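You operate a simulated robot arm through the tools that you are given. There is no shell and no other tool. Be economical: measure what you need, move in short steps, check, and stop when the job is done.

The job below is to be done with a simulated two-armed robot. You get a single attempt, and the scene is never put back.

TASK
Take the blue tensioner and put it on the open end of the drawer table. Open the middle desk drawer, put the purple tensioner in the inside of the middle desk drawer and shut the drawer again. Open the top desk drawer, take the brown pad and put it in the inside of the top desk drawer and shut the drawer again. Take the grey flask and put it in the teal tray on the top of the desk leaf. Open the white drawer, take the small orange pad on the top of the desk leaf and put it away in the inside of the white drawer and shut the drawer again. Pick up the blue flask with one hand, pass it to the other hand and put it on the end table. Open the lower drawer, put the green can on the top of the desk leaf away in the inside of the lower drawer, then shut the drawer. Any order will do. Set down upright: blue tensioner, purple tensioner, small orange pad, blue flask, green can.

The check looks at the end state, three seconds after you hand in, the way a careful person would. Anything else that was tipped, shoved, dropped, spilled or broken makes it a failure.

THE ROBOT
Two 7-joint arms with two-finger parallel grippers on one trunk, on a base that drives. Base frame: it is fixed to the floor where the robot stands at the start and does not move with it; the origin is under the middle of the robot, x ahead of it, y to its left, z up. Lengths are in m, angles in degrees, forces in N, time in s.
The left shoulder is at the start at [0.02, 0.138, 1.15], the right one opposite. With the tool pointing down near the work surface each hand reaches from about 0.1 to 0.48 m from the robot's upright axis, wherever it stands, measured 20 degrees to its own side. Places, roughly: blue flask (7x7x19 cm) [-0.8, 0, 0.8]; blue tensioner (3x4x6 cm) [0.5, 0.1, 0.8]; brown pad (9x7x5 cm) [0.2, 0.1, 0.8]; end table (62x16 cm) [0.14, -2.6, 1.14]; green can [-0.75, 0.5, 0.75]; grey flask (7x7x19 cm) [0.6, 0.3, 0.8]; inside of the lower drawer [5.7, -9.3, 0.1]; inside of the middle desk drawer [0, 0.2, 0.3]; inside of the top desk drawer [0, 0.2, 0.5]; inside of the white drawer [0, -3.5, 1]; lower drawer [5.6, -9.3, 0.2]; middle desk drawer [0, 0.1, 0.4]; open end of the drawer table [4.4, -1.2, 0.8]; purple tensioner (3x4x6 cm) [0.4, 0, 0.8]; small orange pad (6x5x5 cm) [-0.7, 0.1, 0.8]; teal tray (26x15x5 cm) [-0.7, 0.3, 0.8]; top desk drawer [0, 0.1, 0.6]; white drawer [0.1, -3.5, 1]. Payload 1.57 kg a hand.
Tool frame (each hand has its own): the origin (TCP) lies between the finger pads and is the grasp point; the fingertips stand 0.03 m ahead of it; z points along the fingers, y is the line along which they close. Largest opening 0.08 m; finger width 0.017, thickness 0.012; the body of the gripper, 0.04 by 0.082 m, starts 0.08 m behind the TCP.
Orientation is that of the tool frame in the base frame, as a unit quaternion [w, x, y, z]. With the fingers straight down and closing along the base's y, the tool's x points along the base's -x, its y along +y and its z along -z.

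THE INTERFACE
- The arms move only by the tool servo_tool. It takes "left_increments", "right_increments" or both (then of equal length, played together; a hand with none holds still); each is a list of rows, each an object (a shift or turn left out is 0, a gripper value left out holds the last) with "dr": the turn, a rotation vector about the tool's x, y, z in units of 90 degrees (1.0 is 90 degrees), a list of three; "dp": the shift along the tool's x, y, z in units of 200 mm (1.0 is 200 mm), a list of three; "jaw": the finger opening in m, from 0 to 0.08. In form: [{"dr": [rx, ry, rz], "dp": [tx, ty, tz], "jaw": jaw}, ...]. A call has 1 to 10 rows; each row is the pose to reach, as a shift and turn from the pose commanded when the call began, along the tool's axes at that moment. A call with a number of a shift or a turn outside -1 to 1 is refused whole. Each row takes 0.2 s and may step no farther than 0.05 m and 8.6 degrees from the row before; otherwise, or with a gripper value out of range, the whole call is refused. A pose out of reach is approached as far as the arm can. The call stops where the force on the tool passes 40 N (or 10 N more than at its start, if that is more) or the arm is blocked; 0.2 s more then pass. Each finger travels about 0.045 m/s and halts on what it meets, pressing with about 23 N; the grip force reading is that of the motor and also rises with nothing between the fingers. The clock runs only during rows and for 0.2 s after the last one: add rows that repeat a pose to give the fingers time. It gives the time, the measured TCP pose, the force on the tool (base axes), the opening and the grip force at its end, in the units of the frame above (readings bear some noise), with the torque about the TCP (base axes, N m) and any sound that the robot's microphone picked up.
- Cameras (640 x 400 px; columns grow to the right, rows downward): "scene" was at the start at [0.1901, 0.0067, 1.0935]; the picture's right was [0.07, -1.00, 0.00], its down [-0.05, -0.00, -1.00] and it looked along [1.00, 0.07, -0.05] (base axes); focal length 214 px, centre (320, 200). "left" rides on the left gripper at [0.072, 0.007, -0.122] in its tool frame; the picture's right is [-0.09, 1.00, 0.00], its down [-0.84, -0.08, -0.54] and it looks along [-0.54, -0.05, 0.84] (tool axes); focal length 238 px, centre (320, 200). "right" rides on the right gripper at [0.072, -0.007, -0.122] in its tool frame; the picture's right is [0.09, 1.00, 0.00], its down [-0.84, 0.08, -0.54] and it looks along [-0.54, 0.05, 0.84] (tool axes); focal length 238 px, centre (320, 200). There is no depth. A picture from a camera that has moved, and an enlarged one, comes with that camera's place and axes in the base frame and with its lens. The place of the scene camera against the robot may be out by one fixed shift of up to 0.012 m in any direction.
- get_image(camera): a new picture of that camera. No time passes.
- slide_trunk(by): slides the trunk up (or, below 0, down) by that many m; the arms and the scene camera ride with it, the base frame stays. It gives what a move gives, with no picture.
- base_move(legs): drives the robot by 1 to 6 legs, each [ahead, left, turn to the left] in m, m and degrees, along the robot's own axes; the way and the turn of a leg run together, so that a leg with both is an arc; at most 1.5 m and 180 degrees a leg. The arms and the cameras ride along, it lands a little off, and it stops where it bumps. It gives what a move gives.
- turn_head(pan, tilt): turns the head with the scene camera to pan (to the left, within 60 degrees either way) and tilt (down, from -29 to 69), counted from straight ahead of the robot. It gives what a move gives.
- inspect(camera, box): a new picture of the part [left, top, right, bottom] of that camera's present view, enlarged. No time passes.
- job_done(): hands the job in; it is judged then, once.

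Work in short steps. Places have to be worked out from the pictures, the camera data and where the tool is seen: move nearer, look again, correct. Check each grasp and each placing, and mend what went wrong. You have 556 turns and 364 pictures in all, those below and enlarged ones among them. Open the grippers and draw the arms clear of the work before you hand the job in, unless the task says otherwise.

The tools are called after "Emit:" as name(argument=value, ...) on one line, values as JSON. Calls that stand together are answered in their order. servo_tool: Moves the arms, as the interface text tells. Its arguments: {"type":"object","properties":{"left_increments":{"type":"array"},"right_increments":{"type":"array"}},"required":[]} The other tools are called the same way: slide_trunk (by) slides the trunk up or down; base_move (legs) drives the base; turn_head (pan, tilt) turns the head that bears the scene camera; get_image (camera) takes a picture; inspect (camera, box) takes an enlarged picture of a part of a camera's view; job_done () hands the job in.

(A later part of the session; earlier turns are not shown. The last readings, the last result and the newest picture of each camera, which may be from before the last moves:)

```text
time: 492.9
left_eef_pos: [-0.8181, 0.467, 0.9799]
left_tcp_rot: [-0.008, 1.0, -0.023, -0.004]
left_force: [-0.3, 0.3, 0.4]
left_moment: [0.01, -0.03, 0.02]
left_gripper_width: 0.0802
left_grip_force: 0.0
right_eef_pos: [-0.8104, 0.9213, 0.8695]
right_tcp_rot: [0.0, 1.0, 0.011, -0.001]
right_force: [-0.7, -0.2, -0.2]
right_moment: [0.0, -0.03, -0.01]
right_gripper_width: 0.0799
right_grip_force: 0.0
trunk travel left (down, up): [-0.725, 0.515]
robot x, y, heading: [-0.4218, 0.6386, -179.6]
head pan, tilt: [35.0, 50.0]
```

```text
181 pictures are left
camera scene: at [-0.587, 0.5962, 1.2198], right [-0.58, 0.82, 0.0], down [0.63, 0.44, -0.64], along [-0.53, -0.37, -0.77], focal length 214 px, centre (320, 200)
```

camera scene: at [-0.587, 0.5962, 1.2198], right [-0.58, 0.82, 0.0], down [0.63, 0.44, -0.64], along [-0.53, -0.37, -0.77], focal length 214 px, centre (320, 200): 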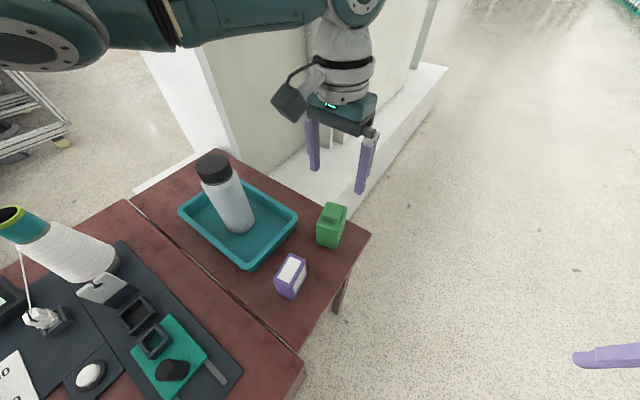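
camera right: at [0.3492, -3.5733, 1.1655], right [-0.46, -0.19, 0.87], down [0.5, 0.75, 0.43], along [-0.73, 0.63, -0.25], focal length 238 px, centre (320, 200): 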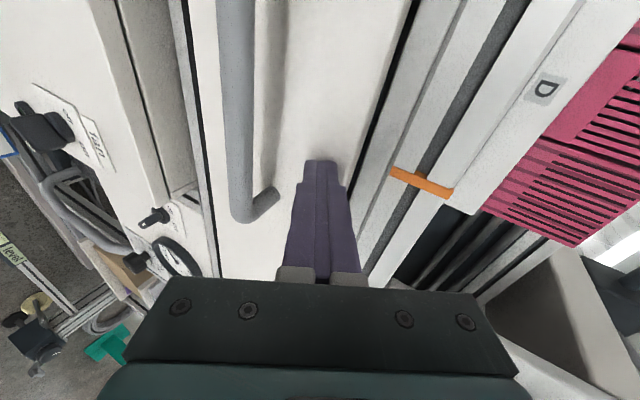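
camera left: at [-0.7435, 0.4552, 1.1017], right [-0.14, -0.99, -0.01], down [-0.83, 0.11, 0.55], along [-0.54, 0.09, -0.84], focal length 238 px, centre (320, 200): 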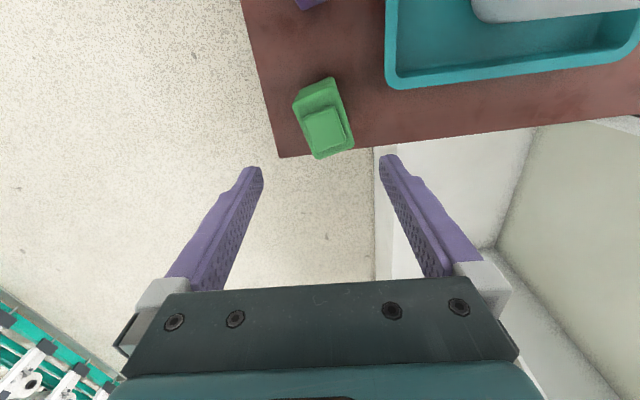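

The can is centred but turned ~10°. Rotate the hand to match, then descend.

Emit:
servo_tool(left_increments=[{"dr": [0, 0, -0.06]}, {"dr": [0, 0, -0.115]}, {"dr": [0, 0, -0.115], "jaw": 0.075}])

Emit:
slide_trunk(by=-0.1)

Emit:
get_image(camera="left")

```text
time: 493.7
left_eef_pos: [-0.817, 0.4678, 0.9788]
left_tcp_rot: [-0.008, 0.998, 0.068, -0.003]
left_force: [-0.9, -0.1, -0.1]
left_moment: [0.02, 0.01, 0.03]
left_gripper_width: 0.0751
left_grip_force: 0.0
right_eef_pos: [-0.8094, 0.9219, 0.8699]
right_tcp_rot: [0.0, 1.0, 0.011, 0.0]
right_force: [-0.7, -0.2, 0.2]
right_moment: [0.01, 0.0, 0.02]
right_gripper_width: 0.0798
right_grip_force: 0.1
trunk travel left (down, up): [-0.725, 0.515]
robot x, y, heading: [-0.4205, 0.6412, -179.7]
head pan, tilt: [35.0, 50.0]
```

```text
time: 495.0
left_eef_pos: [-0.8176, 0.4679, 0.8798]
left_tcp_rot: [-0.008, 0.998, 0.067, -0.003]
left_force: [0.4, -0.2, 0.7]
left_moment: [-0.02, 0.03, -0.02]
left_gripper_width: 0.0749
left_grip_force: 0.0
right_eef_pos: [-0.8085, 0.9211, 0.7707]
right_tcp_rot: [0.0, 1.0, 0.011, 0.0]
right_force: [0.4, -0.6, 0.6]
right_moment: [0.01, -0.01, 0.02]
right_gripper_width: 0.0798
right_grip_force: 0.1
trunk travel left (down, up): [-0.625, 0.615]
robot x, y, heading: [-0.4243, 0.6408, -179.7]
head pan, tilt: [35.0, 50.0]
```

```text
180 pictures are left
camera left: at [-0.7429, 0.4686, 1.0022], right [0.04, -1.0, -0.02], down [-0.84, -0.04, 0.55], along [-0.55, -0.01, -0.84], focal length 238 px, centre (320, 200)
```

left: 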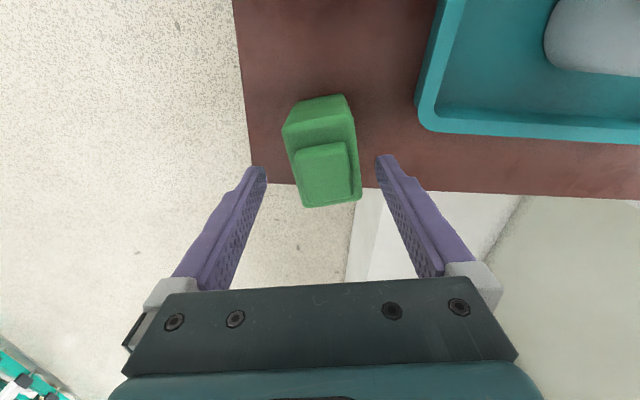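

Aligned and centred. Descend 8.3 cm and grip.

Emit:
slide_trunk(by=-0.083)

Emit:
servo_tool(left_increments=[{"jaw": 0.0}, {"jaw": 0.0}, {"jaw": 0.0}, {"jaw": 0.0}, {"jaw": 0.0}])

Emit:
get_image(camera="left")

```text
time: 496.2
left_eef_pos: [-0.8178, 0.4656, 0.7964]
left_tcp_rot: [-0.007, 0.998, 0.067, -0.002]
left_force: [-1.1, -0.2, -0.5]
left_moment: [0.01, 0.01, -0.03]
left_gripper_width: 0.0751
left_grip_force: 0.1
right_eef_pos: [-0.81, 0.9207, 0.686]
right_tcp_rot: [0.0, 1.0, 0.01, -0.001]
right_force: [0.0, 0.6, -0.2]
right_moment: [-0.03, -0.04, -0.02]
right_gripper_width: 0.0802
right_grip_force: 0.1
trunk travel left (down, up): [-0.542, 0.698]
robot x, y, heading: [-0.4236, 0.6418, -179.8]
head pan, tilt: [35.0, 50.0]
```

```text
time: 497.4
left_eef_pos: [-0.8182, 0.4668, 0.7966]
left_tcp_rot: [-0.008, 0.998, 0.068, -0.003]
left_force: [0.4, -1.8, 2.8]
left_moment: [-0.21, -0.07, 0.01]
left_gripper_width: 0.0515
left_grip_force: 22.2
right_eef_pos: [-0.8105, 0.9209, 0.6859]
right_tcp_rot: [0.0, 1.0, 0.01, -0.001]
right_force: [-0.2, 0.2, 1.1]
right_moment: [0.04, 0.02, 0.0]
right_gripper_width: 0.0802
right_grip_force: 0.0
trunk travel left (down, up): [-0.542, 0.698]
robot x, y, heading: [-0.4244, 0.6409, -180.1]
head pan, tilt: [35.0, 50.0]
```

```text
179 pictures are left
camera left: at [-0.7427, 0.468, 0.9193], right [0.04, -1.0, -0.01], down [-0.84, -0.04, 0.55], along [-0.55, -0.01, -0.84], focal length 238 px, centre (320, 200)
```

left: 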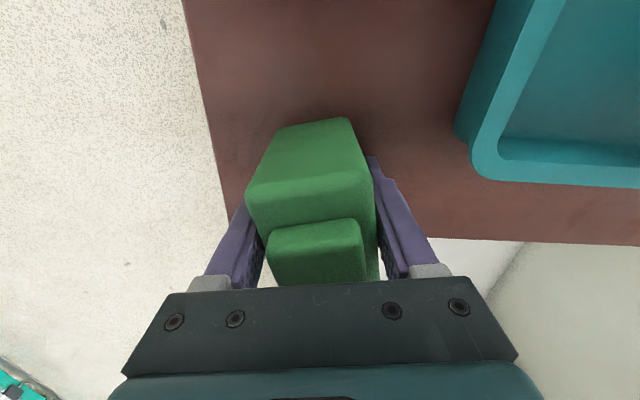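

Gripped. Lift high, slide out past the leaf, turn to face the desk, and go for the blue tensioner.

Emit:
slide_trunk(by=0.4)

Emit:
slide_trunk(by=0.1)

Emit:
base_move(legs=[[0, 1.25, 0], [0, 0, -90], [0, -0.65, 0]])

Emit:
turn_head(pan=-15, tilt=50)

Emit:
get_image(camera="scene")

Emit:
get_image(camera="left")

```text
time: 501.2
left_eef_pos: [-0.8167, 0.4661, 1.1957]
left_tcp_rot: [-0.008, 0.998, 0.067, -0.002]
left_force: [-0.3, -0.1, -3.3]
left_moment: [0.03, -0.01, -0.01]
left_gripper_width: 0.0516
left_grip_force: 23.3
right_eef_pos: [-0.81, 0.9216, 1.0857]
right_tcp_rot: [0.0, 1.0, 0.01, -0.001]
right_force: [0.6, -0.3, 0.2]
right_moment: [0.01, -0.03, 0.02]
right_gripper_width: 0.08
right_grip_force: 0.2
trunk travel left (down, up): [-0.942, 0.298]
robot x, y, heading: [-0.4209, 0.6405, -179.4]
head pan, tilt: [35.0, 50.0]
```

```text
time: 502.6
left_eef_pos: [-0.8173, 0.4686, 1.2975]
left_tcp_rot: [-0.008, 0.998, 0.067, -0.002]
left_force: [0.4, -0.5, -3.1]
left_moment: [-0.02, -0.02, 0.03]
left_gripper_width: 0.0514
left_grip_force: 23.2
right_eef_pos: [-0.8085, 0.9217, 1.1865]
right_tcp_rot: [0.0, 1.0, 0.011, -0.001]
right_force: [-0.2, -0.4, 1.0]
right_moment: [0.0, 0.01, 0.04]
right_gripper_width: 0.0798
right_grip_force: 0.1
trunk travel left (down, up): [-1.042, 0.198]
robot x, y, heading: [-0.4214, 0.6391, -179.8]
head pan, tilt: [35.0, 50.0]
```

```text
time: 515.7
left_eef_pos: [0.0142, -0.2072, 1.2966]
left_tcp_rot: [-0.007, 0.756, -0.654, 0.004]
left_force: [0.2, 0.1, -3.4]
left_moment: [0.0, -0.02, 0.04]
left_gripper_width: 0.0514
left_grip_force: 23.1
right_eef_pos: [0.4695, -0.2103, 1.1845]
right_tcp_rot: [0.0, 0.718, -0.696, -0.001]
right_force: [-0.6, -0.2, 0.3]
right_moment: [-0.03, -0.03, -0.02]
right_gripper_width: 0.0799
right_grip_force: 0.1
trunk travel left (down, up): [-1.042, 0.198]
robot x, y, heading: [0.1943, -0.598, 90.9]
head pan, tilt: [35.0, 50.0]
```

```text
time: 516.9
left_eef_pos: [0.0146, -0.2074, 1.2956]
left_tcp_rot: [-0.007, 0.757, -0.653, 0.004]
left_force: [-0.2, -0.4, -3.5]
left_moment: [-0.01, 0.01, -0.03]
left_gripper_width: 0.0513
left_grip_force: 23.5
right_eef_pos: [0.4688, -0.2104, 1.1858]
right_tcp_rot: [0.0, 0.717, -0.697, -0.001]
right_force: [0.8, 0.7, 0.3]
right_moment: [-0.04, -0.01, 0.0]
right_gripper_width: 0.0799
right_grip_force: 0.0
trunk travel left (down, up): [-1.042, 0.198]
robot x, y, heading: [0.1905, -0.5959, 90.8]
head pan, tilt: [-15.0, 50.0]
```

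```text
178 pictures are left
camera scene: at [0.2094, -0.4245, 1.5367], right [0.97, -0.24, 0.0], down [-0.19, -0.74, -0.64], along [0.16, 0.62, -0.77], focal length 214 px, centre (320, 200)
```

scene: 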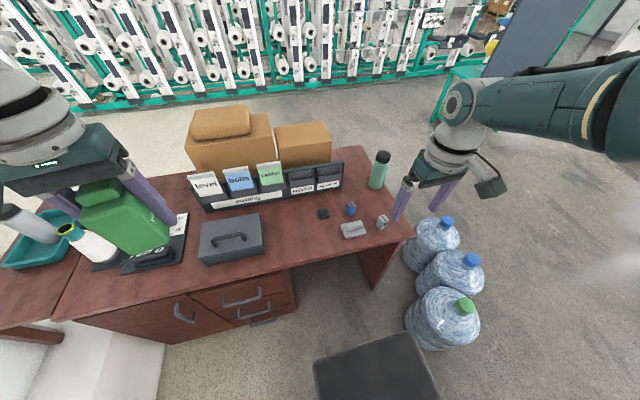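

```text
177 pictures are left
camera left: at [0.018, -0.2798, 1.419], right [-1.0, -0.05, -0.02], down [-0.05, 0.84, 0.55], along [-0.02, 0.55, -0.84], focal length 238 px, centre (320, 200)
```

left: 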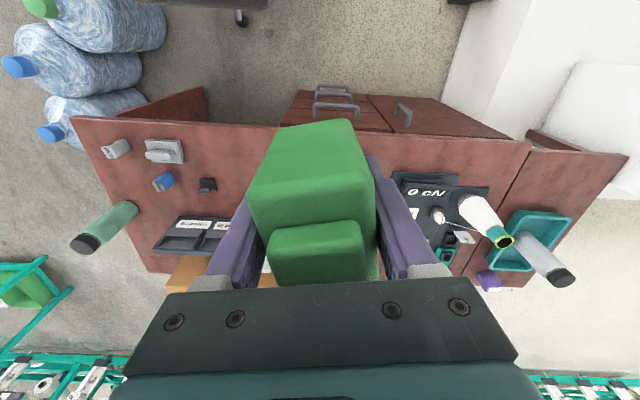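

Blue tensioner ≈(0.485, 0.10). Raise the left hand (can) well up and the right hand a little relative to the shoulder, then drive over it.

Emit:
servo_tool(left_increments=[{"dp": [0, 0, -0.2]}, {"dp": [0, 0, -0.4]}, {"dp": [0, 0, -0.6]}, {"dp": [0, 0, -0.8]}, {"dp": [0, 0, -0.95]}], right_increments=[{"dp": [0, 0, -0.1]}, {"dp": [0, 0, -0.2]}, {"dp": [0, 0, -0.3]}, {"dp": [0, 0, -0.4]}, {"dp": [0, 0, -0.4], "jaw": 0.06}])

Emit:
base_move(legs=[[0.31, -0.02, -0.6]])

Emit:
slide_trunk(by=-0.25)

Emit:
get_image(camera="right")

Emit:
get_image(camera="scene")

```text
time: 518.1
left_eef_pos: [0.0118, -0.2106, 1.488]
left_tcp_rot: [-0.007, 0.757, -0.653, 0.004]
left_force: [-0.2, 0.3, -3.6]
left_moment: [-0.01, -0.01, -0.01]
left_gripper_width: 0.0512
left_grip_force: 22.9
right_eef_pos: [0.4685, -0.2119, 1.2679]
right_tcp_rot: [0.0, 0.718, -0.696, 0.0]
right_force: [-0.6, 0.6, 0.3]
right_moment: [0.0, -0.01, 0.01]
right_gripper_width: 0.0597
right_grip_force: 0.0
trunk travel left (down, up): [-1.042, 0.198]
robot x, y, heading: [0.1903, -0.5986, 90.6]
head pan, tilt: [-15.0, 50.0]
```

```text
time: 520.2
left_eef_pos: [0.0292, 0.099, 1.4887]
left_tcp_rot: [-0.007, 0.756, -0.655, 0.003]
left_force: [0.5, -0.2, -2.8]
left_moment: [-0.02, -0.03, -0.01]
left_gripper_width: 0.0511
left_grip_force: 23.4
right_eef_pos: [0.4847, 0.0977, 1.2665]
right_tcp_rot: [0.0, 0.717, -0.697, 0.0]
right_force: [0.2, -0.2, -0.6]
right_moment: [-0.01, -0.03, 0.0]
right_gripper_width: 0.0599
right_grip_force: 0.0
trunk travel left (down, up): [-1.042, 0.198]
robot x, y, heading: [0.2067, -0.2895, 90.4]
head pan, tilt: [-15.0, 50.0]
```

```text
time: 522.8
left_eef_pos: [0.0287, 0.0984, 1.2383]
left_tcp_rot: [-0.007, 0.756, -0.655, 0.004]
left_force: [0.0, -0.8, -2.9]
left_moment: [-0.03, 0.03, -0.02]
left_gripper_width: 0.0511
left_grip_force: 23.1
right_eef_pos: [0.4864, 0.0979, 1.0168]
right_tcp_rot: [0.0, 0.717, -0.697, 0.0]
right_force: [0.8, -0.2, -0.1]
right_moment: [0.02, 0.02, 0.02]
right_gripper_width: 0.0601
right_grip_force: 0.1
trunk travel left (down, up): [-0.792, 0.448]
robot x, y, heading: [0.2093, -0.2915, 90.7]
head pan, tilt: [-15.0, 50.0]
```

```text
176 pictures are left
camera right: at [0.4963, 0.0266, 1.1381], right [-0.99, -0.12, 0.0], down [-0.1, 0.83, 0.54], along [-0.07, 0.54, -0.84], focal length 238 px, centre (320, 200)
```

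right: 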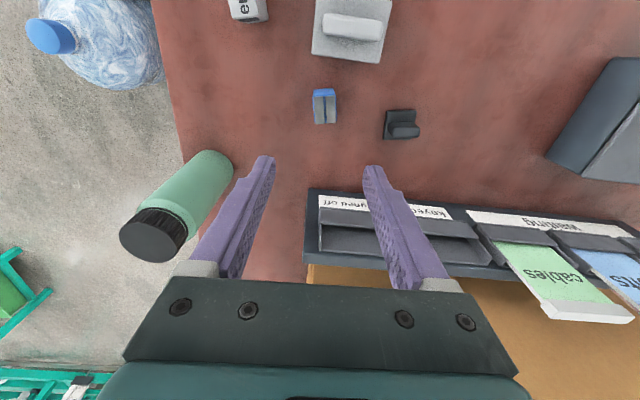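

```text
175 pictures are left
camera scene: at [0.2259, -0.1154, 1.2868], right [0.97, -0.25, 0.0], down [-0.19, -0.74, -0.64], along [0.16, 0.62, -0.77], focal length 214 px, centre (320, 200)
```

scene: 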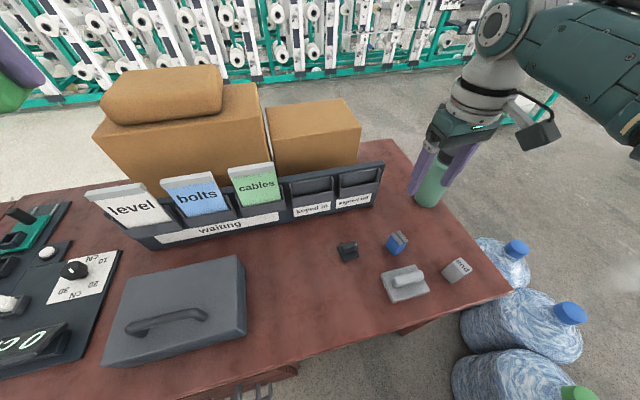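

Aligned. Shift 4 mm, lower 22.5 cm in two stages.

Emit:
servo_tool(right_increments=[{"dp": [0.005, 0.02, 0]}, {"dp": [0.005, 0.02, 0]}])

Emit:
slide_trunk(by=-0.18)

Emit:
get_image(camera="right")

```text
time: 523.4
left_eef_pos: [0.0291, 0.0992, 1.2383]
left_tcp_rot: [-0.007, 0.756, -0.655, 0.004]
left_force: [0.0, -0.1, -1.6]
left_moment: [0.0, 0.01, 0.0]
left_gripper_width: 0.0511
left_grip_force: 22.8
right_eef_pos: [0.4813, 0.0974, 1.0173]
right_tcp_rot: [0.0, 0.717, -0.697, 0.0]
right_force: [-0.1, -0.3, 0.2]
right_moment: [0.01, -0.01, -0.02]
right_gripper_width: 0.0601
right_grip_force: 0.1
trunk travel left (down, up): [-0.792, 0.448]
robot x, y, heading: [0.2108, -0.2913, 90.8]
head pan, tilt: [-15.0, 50.0]
```

```text
time: 525.4
left_eef_pos: [0.0285, 0.0983, 1.0584]
left_tcp_rot: [-0.008, 0.756, -0.654, 0.003]
left_force: [-0.2, 0.4, -3.9]
left_moment: [0.0, -0.01, -0.01]
left_gripper_width: 0.0512
left_grip_force: 23.1
right_eef_pos: [0.4815, 0.0969, 0.8371]
right_tcp_rot: [-0.001, 0.717, -0.697, 0.0]
right_force: [0.4, -0.3, 0.5]
right_moment: [-0.01, -0.01, -0.01]
right_gripper_width: 0.0598
right_grip_force: 0.1
trunk travel left (down, up): [-0.612, 0.628]
robot x, y, heading: [0.211, -0.289, 90.6]
head pan, tilt: [-15.0, 50.0]
```

```text
174 pictures are left
camera right: at [0.4926, 0.0258, 0.9585], right [-0.99, -0.12, 0.0], down [-0.1, 0.83, 0.54], along [-0.07, 0.54, -0.84], focal length 238 px, centre (320, 200)
```

right: 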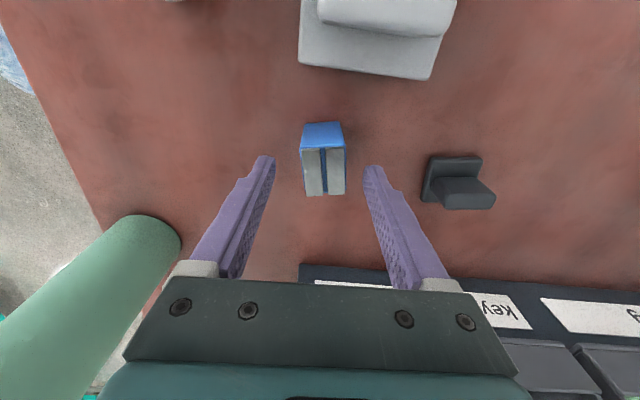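

Centred. Lower 4.5 cm and close.

Emit:
slide_trunk(by=-0.045)

Emit:
servo_tool(right_increments=[{"jaw": 0.0}, {"jaw": 0.0}, {"jaw": 0.0}, {"jaw": 0.0}, {"jaw": 0.0}])

Emit:
slide_trunk(by=0.4)

Emit:
get_image(camera="right")

```text
time: 526.2
left_eef_pos: [0.0302, 0.0981, 1.0133]
left_tcp_rot: [-0.006, 0.756, -0.655, 0.004]
left_force: [-0.6, 0.0, -3.3]
left_moment: [-0.04, -0.02, -0.03]
left_gripper_width: 0.051
left_grip_force: 23.5
right_eef_pos: [0.4814, 0.0968, 0.7925]
right_tcp_rot: [-0.001, 0.718, -0.696, -0.002]
right_force: [-0.1, -0.1, 0.0]
right_moment: [-0.02, 0.0, -0.01]
right_gripper_width: 0.06
right_grip_force: 0.1
trunk travel left (down, up): [-0.567, 0.673]
robot x, y, heading: [0.2082, -0.2902, 90.5]
head pan, tilt: [-15.0, 50.0]
```

```text
time: 527.5
left_eef_pos: [0.0293, 0.0986, 1.0137]
left_tcp_rot: [-0.007, 0.756, -0.654, 0.004]
left_force: [0.5, 0.1, -3.8]
left_moment: [-0.04, -0.01, -0.02]
left_gripper_width: 0.0508
left_grip_force: 23.0
right_eef_pos: [0.4825, 0.0961, 0.7916]
right_tcp_rot: [0.0, 0.717, -0.697, 0.0]
right_force: [0.9, 0.1, -0.2]
right_moment: [0.01, -0.01, 0.0]
right_gripper_width: 0.0297
right_grip_force: 23.0
trunk travel left (down, up): [-0.567, 0.673]
robot x, y, heading: [0.2084, -0.288, 90.8]
head pan, tilt: [-15.0, 50.0]
```

```text
time: 531.3
left_eef_pos: [0.0304, 0.0992, 1.4124]
left_tcp_rot: [-0.007, 0.756, -0.654, 0.004]
left_force: [-0.6, 0.3, -3.1]
left_moment: [-0.02, 0.02, 0.0]
left_gripper_width: 0.0507
left_grip_force: 22.8
right_eef_pos: [0.4824, 0.0968, 1.1926]
right_tcp_rot: [0.0, 0.717, -0.697, -0.001]
right_force: [0.8, -0.5, -0.7]
right_moment: [0.0, 0.0, -0.02]
right_gripper_width: 0.0294
right_grip_force: 23.0
trunk travel left (down, up): [-0.967, 0.273]
robot x, y, heading: [0.2099, -0.2915, 90.8]
head pan, tilt: [-15.0, 50.0]
```

```text
173 pictures are left
camera right: at [0.4925, 0.0257, 1.3134], right [-0.99, -0.12, 0.0], down [-0.1, 0.83, 0.54], along [-0.07, 0.54, -0.84], focal length 238 px, centre (320, 200)
```

right: 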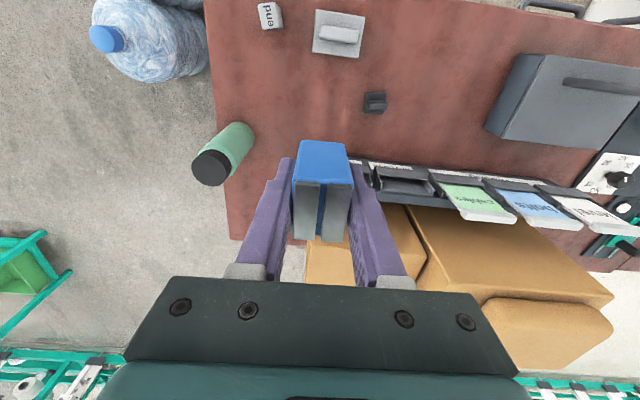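

Blue tensioner held. Back off, turn to +x, and drive toward the drawer table.

Emit:
base_move(legs=[[-0.35, 0, 0], [0, 0, -90.8], [1.5, 0, 0]])

Emit:
turn_head(pan=0, tilt=15)

Emit:
get_image(camera="scene")

```text
time: 544.4
left_eef_pos: [2.0958, -0.4546, 1.4122]
left_tcp_rot: [0.002, -0.067, 0.998, -0.008]
left_force: [0.2, 0.1, -3.5]
left_moment: [0.01, 0.0, -0.01]
left_gripper_width: 0.0505
left_grip_force: 23.1
right_eef_pos: [2.0887, -0.9071, 1.1908]
right_tcp_rot: [0.0, -0.01, 1.0, 0.0]
right_force: [0.1, -0.2, -0.2]
right_moment: [0.01, -0.02, 0.0]
right_gripper_width: 0.0296
right_grip_force: 22.9
trunk travel left (down, up): [-0.967, 0.273]
robot x, y, heading: [1.7064, -0.634, 0.3]
head pan, tilt: [-15.0, 50.0]
```

```text
time: 545.4
left_eef_pos: [2.0966, -0.4546, 1.4132]
left_tcp_rot: [0.002, -0.067, 0.998, -0.008]
left_force: [-0.6, 0.2, -3.7]
left_moment: [0.03, 0.03, 0.01]
left_gripper_width: 0.0506
left_grip_force: 23.0
right_eef_pos: [2.0895, -0.9084, 1.1916]
right_tcp_rot: [0.0, -0.01, 1.0, 0.0]
right_force: [-0.2, 0.5, -0.4]
right_moment: [0.01, -0.04, -0.05]
right_gripper_width: 0.0293
right_grip_force: 23.1
trunk travel left (down, up): [-0.967, 0.273]
robot x, y, heading: [1.7065, -0.6297, 0.3]
head pan, tilt: [0.0, 15.0]
```

```text
172 pictures are left
camera scene: at [1.8982, -0.6301, 1.5154], right [0.0, -1.0, 0.0], down [-0.26, 0.0, -0.97], along [0.97, 0.0, -0.26], focal length 214 px, centre (320, 200)
```

scene: 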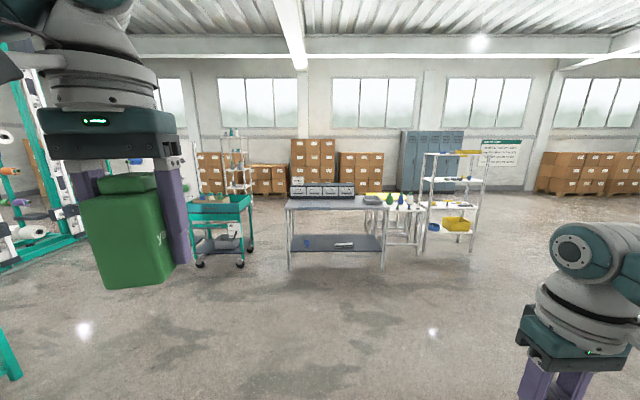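

The drawer table is straight ahead, with a small drawer cabinet on it. Zoom in.

Emit:
inspect(camera="scene", box=[260, 160, 480, 290])

```text
2.91 times, centred on (370, 225) of scene
camera zoom: at [1.8982, -0.6301, 1.5154], right [0.0, -1.0, 0.0], down [-0.26, 0.0, -0.97], along [0.97, 0.0, -0.26], focal length 624 px, centre (174, 127)
```

zoom: 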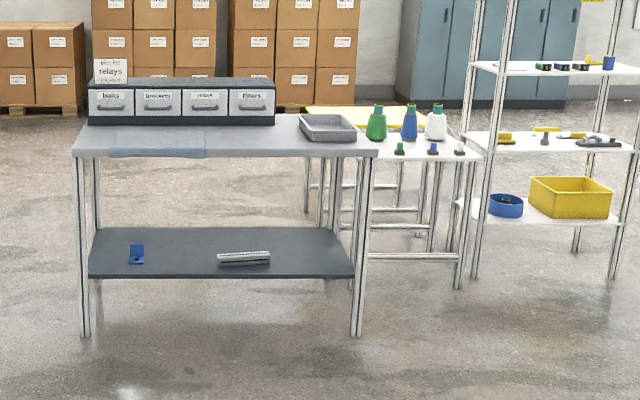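

The open end is the right side; there is a grey tray there, with free surface in front of it near (4.27, −1.18). Drive up.

Emit:
base_move(legs=[[1.4, -0.3, -0.3], [0.55, 0, 0]])

Emit:
turn_head(pan=-15, tilt=45)

Emit:
get_image(camera="scene")

Emit:
get_image(camera="right")

```text
time: 555.3
left_eef_pos: [4.06, -0.7623, 1.4136]
left_tcp_rot: [0.003, -0.069, 0.998, -0.007]
left_force: [-0.7, 0.6, -3.2]
left_moment: [0.0, 0.0, 0.0]
left_gripper_width: 0.0504
left_grip_force: 23.3
right_eef_pos: [4.054, -1.2155, 1.1916]
right_tcp_rot: [0.0, -0.012, 1.0, 0.0]
right_force: [-0.7, 0.0, -0.7]
right_moment: [-0.01, -0.02, 0.0]
right_gripper_width: 0.0297
right_grip_force: 22.9
trunk travel left (down, up): [-0.967, 0.273]
robot x, y, heading: [3.673, -0.9394, 0.2]
head pan, tilt: [0.0, 15.0]
```

```text
time: 556.3
left_eef_pos: [4.0589, -0.7625, 1.4136]
left_tcp_rot: [0.003, -0.069, 0.998, -0.008]
left_force: [0.7, 0.0, -3.3]
left_moment: [0.01, 0.0, 0.0]
left_gripper_width: 0.0506
left_grip_force: 23.3
right_eef_pos: [4.0551, -1.2147, 1.1918]
right_tcp_rot: [0.0, -0.011, 1.0, 0.0]
right_force: [1.0, 0.2, -0.8]
right_moment: [-0.02, 0.01, 0.01]
right_gripper_width: 0.0297
right_grip_force: 23.0
trunk travel left (down, up): [-0.967, 0.273]
robot x, y, heading: [3.6716, -0.9397, 0.6]
head pan, tilt: [-15.0, 45.0]
```

```text
170 pictures are left
camera scene: at [3.8475, -0.9595, 1.4687], right [-0.25, -0.97, 0.0], down [-0.68, 0.18, -0.71], along [0.68, -0.18, -0.71], focal length 214 px, centre (320, 200)
```

scene: 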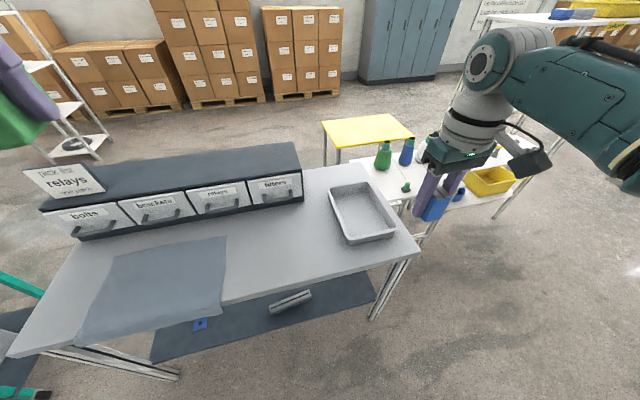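

```text
169 pictures are left
camera right: at [3.9844, -1.2226, 1.3133], right [-0.12, 0.99, 0.0], down [0.83, 0.1, 0.54], along [0.54, 0.06, -0.84], focal length 238 px, centre (320, 200)
```

right: 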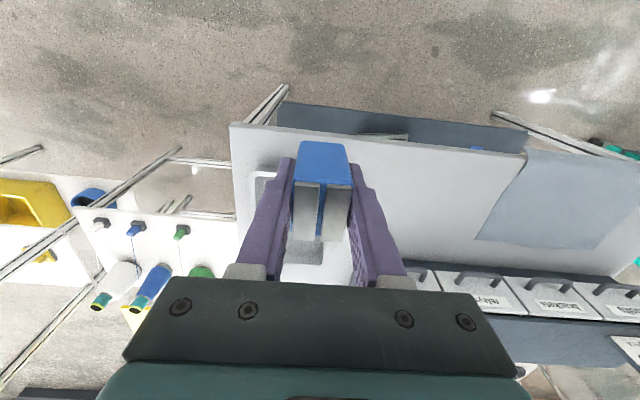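

Free spot beyond the cabinet's end, just left of the tray's front corner: (4.21, −1.12). Move there and lower part-way to look.

Emit:
base_move(legs=[[0.155, 0.095, -0.3]])

Emit:
slide_trunk(by=-0.22)

Emit:
get_image(camera="right")

Emit:
get_image(camera="scene")

```text
time: 557.8
left_eef_pos: [4.2132, -0.6661, 1.4127]
left_tcp_rot: [0.001, -0.066, 0.998, -0.008]
left_force: [-0.7, 0.6, -3.9]
left_moment: [0.02, 0.03, 0.0]
left_gripper_width: 0.0502
left_grip_force: 23.1
right_eef_pos: [4.2048, -1.1193, 1.1923]
right_tcp_rot: [0.0, -0.01, 1.0, 0.0]
right_force: [-0.5, 0.9, -0.2]
right_moment: [0.0, 0.01, 0.0]
right_gripper_width: 0.0297
right_grip_force: 23.1
trunk travel left (down, up): [-0.967, 0.273]
robot x, y, heading: [3.8231, -0.8394, 0.1]
head pan, tilt: [-15.0, 45.0]
```

```text
time: 560.1
left_eef_pos: [4.2137, -0.6665, 1.1925]
left_tcp_rot: [0.002, -0.067, 0.998, -0.008]
left_force: [-0.3, 0.3, -3.3]
left_moment: [0.0, 0.04, 0.02]
left_gripper_width: 0.0504
left_grip_force: 23.4
right_eef_pos: [4.2049, -1.1194, 0.9725]
right_tcp_rot: [0.0, -0.009, 1.0, 0.0]
right_force: [-0.2, 0.5, -0.9]
right_moment: [-0.03, -0.03, 0.04]
right_gripper_width: 0.0296
right_grip_force: 23.3
trunk travel left (down, up): [-0.747, 0.493]
robot x, y, heading: [3.8236, -0.8398, 0.0]
head pan, tilt: [-15.0, 45.0]
```

```text
168 pictures are left
camera right: at [4.1357, -1.1264, 1.0933], right [-0.11, 0.99, 0.0], down [0.84, 0.09, 0.54], along [0.54, 0.06, -0.84], focal length 238 px, centre (320, 200)
```

right: 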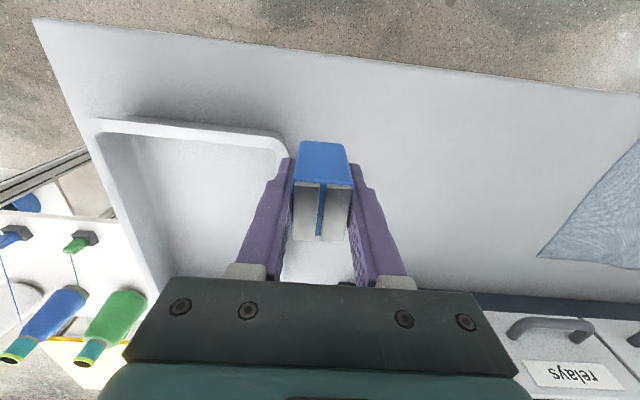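

```text
167 pictures are left
camera scene: at [4.0002, -0.8626, 1.2487], right [-0.26, -0.97, 0.0], down [-0.68, 0.18, -0.71], along [0.68, -0.18, -0.71], focal length 214 px, centre (320, 200)
```

scene: 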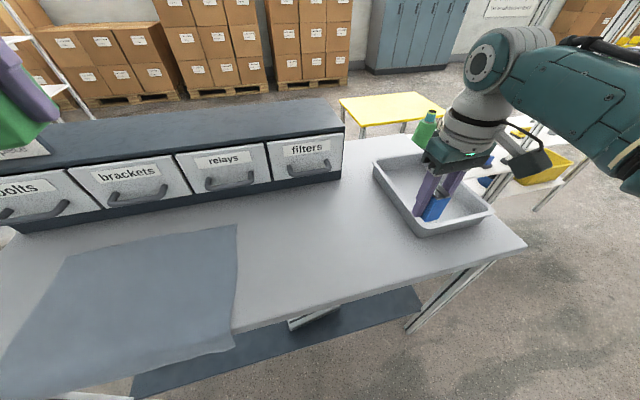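

The landing spot is clear: ~5 cm from the tray corner and ~7 cm from the edge. Lower 10 cm, then feel.

Emit:
slide_trunk(by=-0.1)

Emit:
get_image(camera="right")

Emit:
servo_tool(right_increments=[{"dp": [0, 0, 0.025]}, {"dp": [0, 0, 0.05]}])

Emit:
servo_tool(right_increments=[{"dp": [0, 0, 0.02]}, {"dp": [0, 0, 0.04]}])

```text
time: 561.5
left_eef_pos: [4.2122, -0.6661, 1.0926]
left_tcp_rot: [0.002, -0.066, 0.998, -0.007]
left_force: [0.1, -1.3, -3.0]
left_moment: [0.05, -0.03, 0.02]
left_gripper_width: 0.0506
left_grip_force: 22.7
right_eef_pos: [4.2066, -1.1197, 0.872]
right_tcp_rot: [0.0, -0.01, 1.0, 0.0]
right_force: [0.2, 0.6, -0.2]
right_moment: [0.02, 0.02, -0.03]
right_gripper_width: 0.0296
right_grip_force: 23.0
trunk travel left (down, up): [-0.647, 0.593]
robot x, y, heading: [3.8215, -0.8389, 0.2]
head pan, tilt: [-15.0, 45.0]
```

```text
166 pictures are left
camera right: at [4.1357, -1.1264, 0.9933], right [-0.11, 0.99, 0.0], down [0.84, 0.09, 0.54], along [0.54, 0.06, -0.84], focal length 238 px, centre (320, 200)
```

right: 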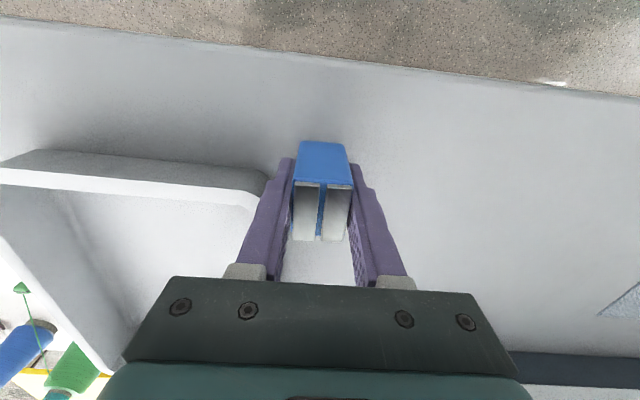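

```text
time: 562.1
left_eef_pos: [4.2131, -0.6652, 1.0933]
left_tcp_rot: [0.001, -0.067, 0.998, -0.008]
left_force: [-0.5, -0.4, -2.5]
left_moment: [-0.01, -0.03, 0.04]
left_gripper_width: 0.0502
left_grip_force: 22.9
right_eef_pos: [4.2049, -1.1196, 0.8619]
right_tcp_rot: [0.0, -0.011, 1.0, 0.0]
right_force: [-1.2, -0.4, -1.3]
right_moment: [0.01, -0.01, 0.01]
right_gripper_width: 0.0295
right_grip_force: 22.9
trunk travel left (down, up): [-0.647, 0.593]
robot x, y, heading: [3.8242, -0.8413, -0.0]
head pan, tilt: [-15.0, 45.0]
```

```text
time: 562.7
left_eef_pos: [4.2127, -0.6653, 1.0927]
left_tcp_rot: [0.001, -0.066, 0.998, -0.007]
left_force: [0.4, -0.3, -3.7]
left_moment: [0.02, 0.03, 0.01]
left_gripper_width: 0.0502
left_grip_force: 23.0
right_eef_pos: [4.2037, -1.1177, 0.8542]
right_tcp_rot: [0.0, -0.01, 1.0, 0.0]
right_force: [-0.2, -0.2, -1.4]
right_moment: [-0.02, 0.02, 0.0]
right_gripper_width: 0.0297
right_grip_force: 23.2
trunk travel left (down, up): [-0.647, 0.593]
robot x, y, heading: [3.8206, -0.8455, 0.4]
head pan, tilt: [-15.0, 45.0]
```

Emit:
servo_tool(right_increments=[{"dp": [0, 0, 0.02]}, {"dp": [0, 0, 0.04]}])

Emit:
servo_tool(right_increments=[{"dp": [0, 0, 0.015]}, {"dp": [0, 0, 0.03]}])

Emit:
servo_tool(right_increments=[{"dp": [0, 0, 0.01]}, {"dp": [0, 0, 0.02]}])

```text
time: 563.3
left_eef_pos: [4.2121, -0.6666, 1.0935]
left_tcp_rot: [0.002, -0.066, 0.998, -0.008]
left_force: [0.2, -0.6, -3.4]
left_moment: [0.01, 0.01, 0.0]
left_gripper_width: 0.0505
left_grip_force: 22.7
right_eef_pos: [4.2075, -1.1199, 0.8504]
right_tcp_rot: [0.002, -0.009, 1.0, 0.001]
right_force: [-5.2, 1.2, 18.4]
right_moment: [-0.23, 0.13, -0.07]
right_gripper_width: 0.0294
right_grip_force: 23.1
trunk travel left (down, up): [-0.647, 0.593]
robot x, y, heading: [3.8235, -0.8394, 0.3]
head pan, tilt: [-15.0, 45.0]
stopped in row 2 (right hand): the force on the tool passed its limit at 44 N (the readings are from after the stop); the commanded pose is now the measured one
```

```text
time: 563.7
left_eef_pos: [4.2115, -0.6676, 1.0906]
left_tcp_rot: [0.0, -0.066, 0.998, -0.008]
left_force: [-0.5, -0.3, -3.2]
left_moment: [0.0, 0.02, 0.01]
left_gripper_width: 0.0502
left_grip_force: 23.4
right_eef_pos: [4.2065, -1.1195, 0.8497]
right_tcp_rot: [0.002, -0.009, 1.0, 0.001]
right_force: [-6.4, 0.7, 14.7]
right_moment: [-0.19, 0.12, -0.05]
right_gripper_width: 0.0296
right_grip_force: 23.0
trunk travel left (down, up): [-0.647, 0.593]
robot x, y, heading: [3.8227, -0.8407, 0.0]
head pan, tilt: [-15.0, 45.0]
stopped in row 1 (right hand): the force on the tool passed its limit at 48 N (the readings are from after the stop); the commanded pose is now the measured one
```

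```text
time: 564.1
left_eef_pos: [4.2118, -0.6666, 1.0908]
left_tcp_rot: [0.0, -0.067, 0.998, -0.006]
left_force: [-0.3, -0.1, -3.5]
left_moment: [0.0, 0.01, -0.01]
left_gripper_width: 0.0503
left_grip_force: 22.9
right_eef_pos: [4.2071, -1.1197, 0.8507]
right_tcp_rot: [0.001, -0.008, 1.0, 0.001]
right_force: [-8.0, 0.4, 16.9]
right_moment: [-0.2, 0.14, -0.11]
right_gripper_width: 0.0299
right_grip_force: 23.4
trunk travel left (down, up): [-0.647, 0.593]
robot x, y, heading: [3.8219, -0.8412, -0.1]
head pan, tilt: [-15.0, 45.0]
stopped in row 2 (right hand): the force on the tool passed its limit at 46 N (the readings are from after the stop); the commanded pose is now the measured one
```

Contact. Ease up 2 mm and release.

Emit:
servo_tool(right_increments=[{"dp": [0, 0, -0.008]}, {"dp": [0, 0, -0.008], "jaw": 0.045}, {"dp": [0, 0, -0.008], "jaw": 0.05}, {"dp": [0, 0, -0.008]}])

Emit:
get_image(camera="right")

```text
time: 565.1
left_eef_pos: [4.2122, -0.6667, 1.0915]
left_tcp_rot: [0.001, -0.066, 0.998, -0.007]
left_force: [-0.6, 0.6, -3.6]
left_moment: [0.0, 0.0, 0.0]
left_gripper_width: 0.0503
left_grip_force: 23.0
right_eef_pos: [4.2082, -1.1188, 0.8507]
right_tcp_rot: [0.001, -0.009, 1.0, 0.002]
right_force: [1.0, 0.2, -0.1]
right_moment: [-0.02, 0.01, 0.0]
right_gripper_width: 0.05
right_grip_force: 0.1
trunk travel left (down, up): [-0.647, 0.593]
robot x, y, heading: [3.8225, -0.8401, 0.1]
head pan, tilt: [-15.0, 45.0]
```

```text
165 pictures are left
camera right: at [4.1379, -1.1259, 0.9721], right [-0.11, 0.99, 0.0], down [0.83, 0.09, 0.55], along [0.54, 0.06, -0.84], focal length 238 px, centre (320, 200)
```

right: 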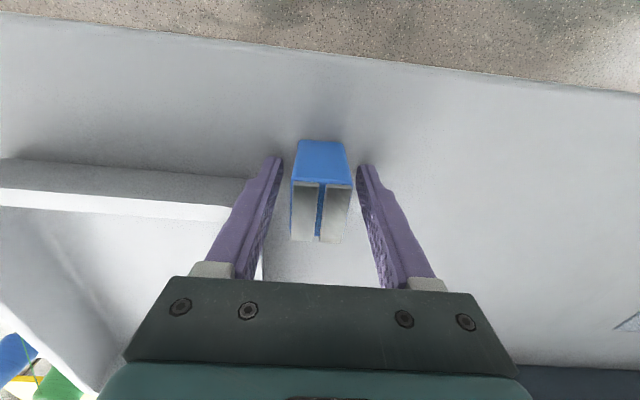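

Standing upright and free. Raise, and verify.

Emit:
slide_trunk(by=0.35)

Emit:
get_image(camera="scene")

```text
time: 568.5
left_eef_pos: [4.2127, -0.6666, 1.4417]
left_tcp_rot: [0.0, -0.066, 0.998, -0.007]
left_force: [1.1, 0.5, -3.5]
left_moment: [0.01, 0.01, -0.02]
left_gripper_width: 0.0502
left_grip_force: 23.0
right_eef_pos: [4.2089, -1.1176, 1.201]
right_tcp_rot: [0.002, -0.009, 1.0, 0.002]
right_force: [0.8, -0.3, -0.9]
right_moment: [0.01, 0.01, -0.02]
right_gripper_width: 0.0502
right_grip_force: 0.1
trunk travel left (down, up): [-0.997, 0.243]
robot x, y, heading: [3.8175, -0.8428, -0.1]
head pan, tilt: [-15.0, 45.0]
```

```text
164 pictures are left
camera scene: at [3.9998, -0.8625, 1.4986], right [-0.26, -0.97, 0.0], down [-0.68, 0.18, -0.71], along [0.68, -0.18, -0.71], focal length 214 px, centre (320, 200)
```

scene: 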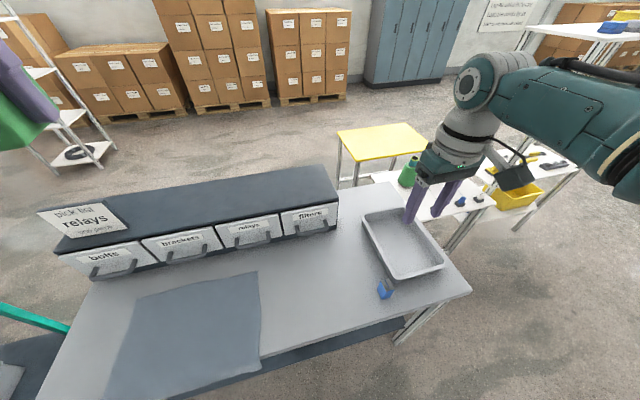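

The blue tensioner stands on the open end. Back away, turn toward −y, and look along the route to the lower drawer.

Emit:
base_move(legs=[[-0.5, 0, 0], [0, 0, -90]])

Emit:
turn_head(pan=0, tilt=10)

Emit:
get_image(camera="scene")

Emit:
turn_head(pan=25, tilt=10)

Emit:
get_image(camera="scene")

```text
time: 575.3
left_eef_pos: [3.4908, -1.2323, 1.4425]
left_tcp_rot: [-0.004, 0.664, 0.747, -0.006]
left_force: [0.2, -0.1, -4.5]
left_moment: [0.02, -0.03, 0.0]
left_gripper_width: 0.05
left_grip_force: 23.0
right_eef_pos: [3.0389, -1.2204, 1.2005]
right_tcp_rot: [0.002, 0.706, 0.708, 0.0]
right_force: [-0.2, 1.0, -0.3]
right_moment: [-0.02, 0.01, -0.02]
right_gripper_width: 0.05
right_grip_force: 0.1
trunk travel left (down, up): [-0.997, 0.243]
robot x, y, heading: [3.3208, -0.8405, -90.6]
head pan, tilt: [-15.0, 45.0]
```

```text
time: 576.3
left_eef_pos: [3.4909, -1.232, 1.4425]
left_tcp_rot: [-0.005, 0.664, 0.748, -0.005]
left_force: [0.0, 0.0, -3.2]
left_moment: [-0.01, 0.02, -0.01]
left_gripper_width: 0.0504
left_grip_force: 23.4
right_eef_pos: [3.0389, -1.2204, 1.201]
right_tcp_rot: [0.003, 0.706, 0.708, 0.0]
right_force: [0.1, 0.5, 0.3]
right_moment: [-0.02, 0.01, -0.01]
right_gripper_width: 0.05
right_grip_force: 0.1
trunk travel left (down, up): [-0.997, 0.243]
robot x, y, heading: [3.3264, -0.8383, -91.0]
head pan, tilt: [0.0, 10.0]
```

```text
163 pictures are left
camera scene: at [3.3182, -1.0316, 1.5535], right [-1.0, 0.01, 0.0], down [0.0, 0.17, -0.98], along [-0.01, -0.98, -0.17], focal length 214 px, centre (320, 200)
```

scene: 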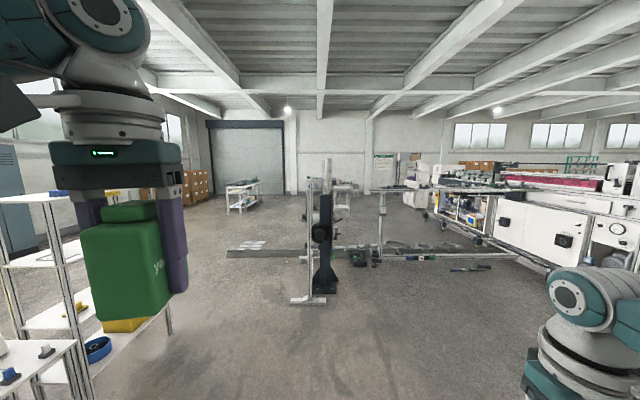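

```text
time: 577.2
left_eef_pos: [3.4914, -1.2315, 1.4427]
left_tcp_rot: [-0.005, 0.664, 0.748, -0.006]
left_force: [-0.5, -0.1, -2.8]
left_moment: [0.02, -0.02, -0.01]
left_gripper_width: 0.0499
left_grip_force: 22.7
right_eef_pos: [3.0391, -1.2203, 1.2001]
right_tcp_rot: [0.003, 0.706, 0.708, -0.001]
right_force: [-0.4, -0.4, 0.5]
right_moment: [-0.04, 0.02, 0.0]
right_gripper_width: 0.05
right_grip_force: 0.0
trunk travel left (down, up): [-0.997, 0.243]
robot x, y, heading: [3.3247, -0.837, -91.0]
head pan, tilt: [25.0, 10.0]
```

```text
162 pictures are left
camera scene: at [3.3576, -1.0234, 1.5536], right [-0.91, -0.41, 0.0], down [-0.07, 0.16, -0.98], along [0.4, -0.9, -0.17], focal length 214 px, centre (320, 200)
```

scene: 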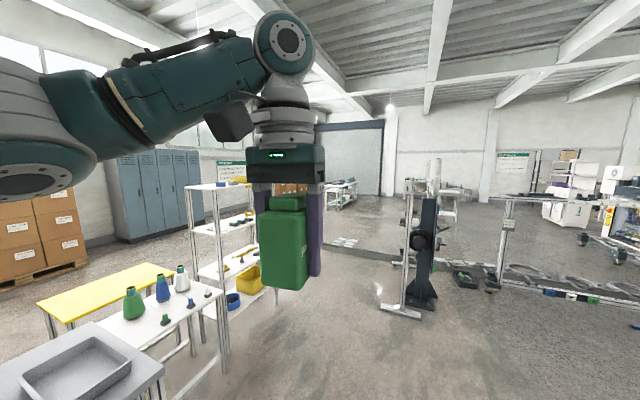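

A tall post stands at ≈(3.25, −3.3) and shelves at x≥4.5, y≥−2.3. I go between: ahead past the shelves, then shift left.

Emit:
base_move(legs=[[0, 0.4, 1], [1.2, 0, 0], [0.5, 0, 0]])

Emit:
turn_head(pan=10, tilt=15)

Emit:
get_image(camera="scene")

Emit:
turn_head(pan=55, tilt=15)

Emit:
get_image(camera="scene")

```text
time: 587.8
left_eef_pos: [3.8996, -2.9089, 1.4416]
left_tcp_rot: [-0.004, 0.663, 0.748, -0.005]
left_force: [-0.2, -0.5, -2.8]
left_moment: [0.02, -0.01, 0.04]
left_gripper_width: 0.05
left_grip_force: 22.9
right_eef_pos: [3.4466, -2.8985, 1.2014]
right_tcp_rot: [0.002, 0.706, 0.708, 0.0]
right_force: [-0.3, -0.1, 0.8]
right_moment: [0.04, 0.03, -0.02]
right_gripper_width: 0.0503
right_grip_force: 0.1
trunk travel left (down, up): [-0.997, 0.243]
robot x, y, heading: [3.7267, -2.519, -90.6]
head pan, tilt: [25.0, 10.0]
```

```text
time: 588.6
left_eef_pos: [3.8995, -2.908, 1.4411]
left_tcp_rot: [-0.005, 0.663, 0.748, -0.005]
left_force: [-0.1, 0.6, -3.2]
left_moment: [-0.02, 0.0, 0.0]
left_gripper_width: 0.0501
left_grip_force: 23.1
right_eef_pos: [3.4466, -2.9005, 1.2008]
right_tcp_rot: [0.003, 0.706, 0.709, 0.0]
right_force: [-0.2, -0.5, 0.8]
right_moment: [0.01, -0.01, -0.03]
right_gripper_width: 0.0499
right_grip_force: 0.0
trunk travel left (down, up): [-0.997, 0.243]
robot x, y, heading: [3.7285, -2.5211, -90.7]
head pan, tilt: [10.0, 15.0]
```

```text
161 pictures are left
camera scene: at [3.7423, -2.7092, 1.5455], right [-0.99, -0.16, 0.0], down [-0.04, 0.26, -0.97], along [0.16, -0.95, -0.26], focal length 214 px, centre (320, 200)
```

scene: 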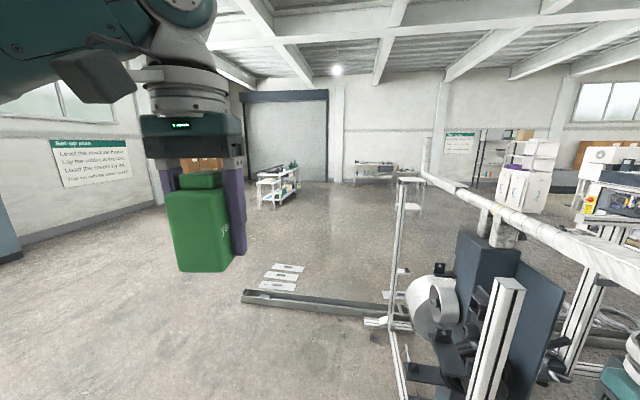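

```text
time: 589.7
left_eef_pos: [3.8993, -2.9099, 1.4428]
left_tcp_rot: [-0.004, 0.663, 0.748, -0.005]
left_force: [0.6, -0.2, -3.7]
left_moment: [0.06, -0.03, -0.01]
left_gripper_width: 0.0501
left_grip_force: 22.9
right_eef_pos: [3.4479, -2.8998, 1.2007]
right_tcp_rot: [0.003, 0.706, 0.708, 0.001]
right_force: [0.9, -0.3, 0.5]
right_moment: [0.01, -0.01, 0.03]
right_gripper_width: 0.0501
right_grip_force: 0.1
trunk travel left (down, up): [-0.997, 0.243]
robot x, y, heading: [3.7289, -2.5161, -90.7]
head pan, tilt: [55.0, 15.0]
```

```text
160 pictures are left
camera scene: at [3.803, -2.6716, 1.5455], right [-0.58, -0.81, 0.0], down [-0.21, 0.15, -0.97], along [0.78, -0.56, -0.26], focal length 214 px, centre (320, 200)
```

scene: 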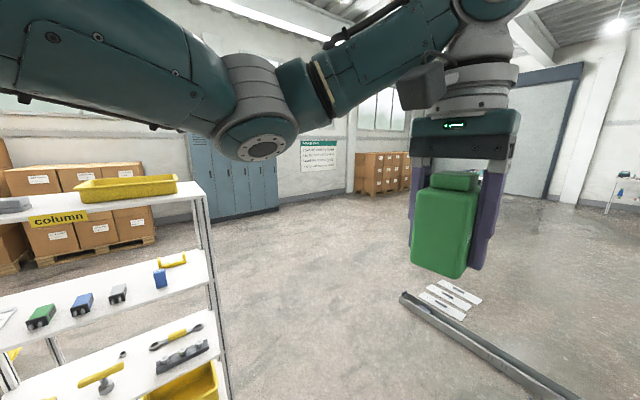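

Emit:
turn_head(pan=20, tilt=10)

Emit:
inspect(camera="scene", box=[260, 120, 460, 260])

```text
time: 590.7
left_eef_pos: [3.901, -2.9089, 1.4417]
left_tcp_rot: [-0.004, 0.663, 0.748, -0.005]
left_force: [-0.1, 0.5, -3.9]
left_moment: [0.0, -0.01, 0.0]
left_gripper_width: 0.0501
left_grip_force: 22.9
right_eef_pos: [3.447, -2.8993, 1.2003]
right_tcp_rot: [0.002, 0.706, 0.708, 0.0]
right_force: [0.2, -0.4, 0.0]
right_moment: [0.01, 0.02, 0.01]
right_gripper_width: 0.05
right_grip_force: 0.0
trunk travel left (down, up): [-0.997, 0.243]
robot x, y, heading: [3.7299, -2.5171, -90.7]
head pan, tilt: [20.0, 10.0]
```

```text
2.86 times, centred on (360, 190) of scene
camera zoom: at [3.758, -2.7048, 1.5536], right [-0.94, -0.33, 0.0], down [-0.06, 0.16, -0.98], along [0.33, -0.93, -0.17], focal length 613 px, centre (206, 229)
```

zoom: 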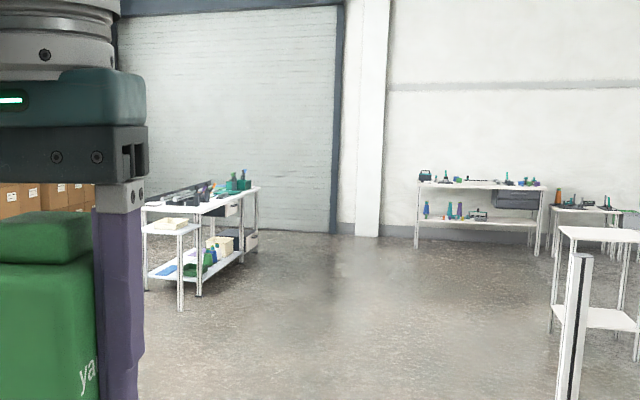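

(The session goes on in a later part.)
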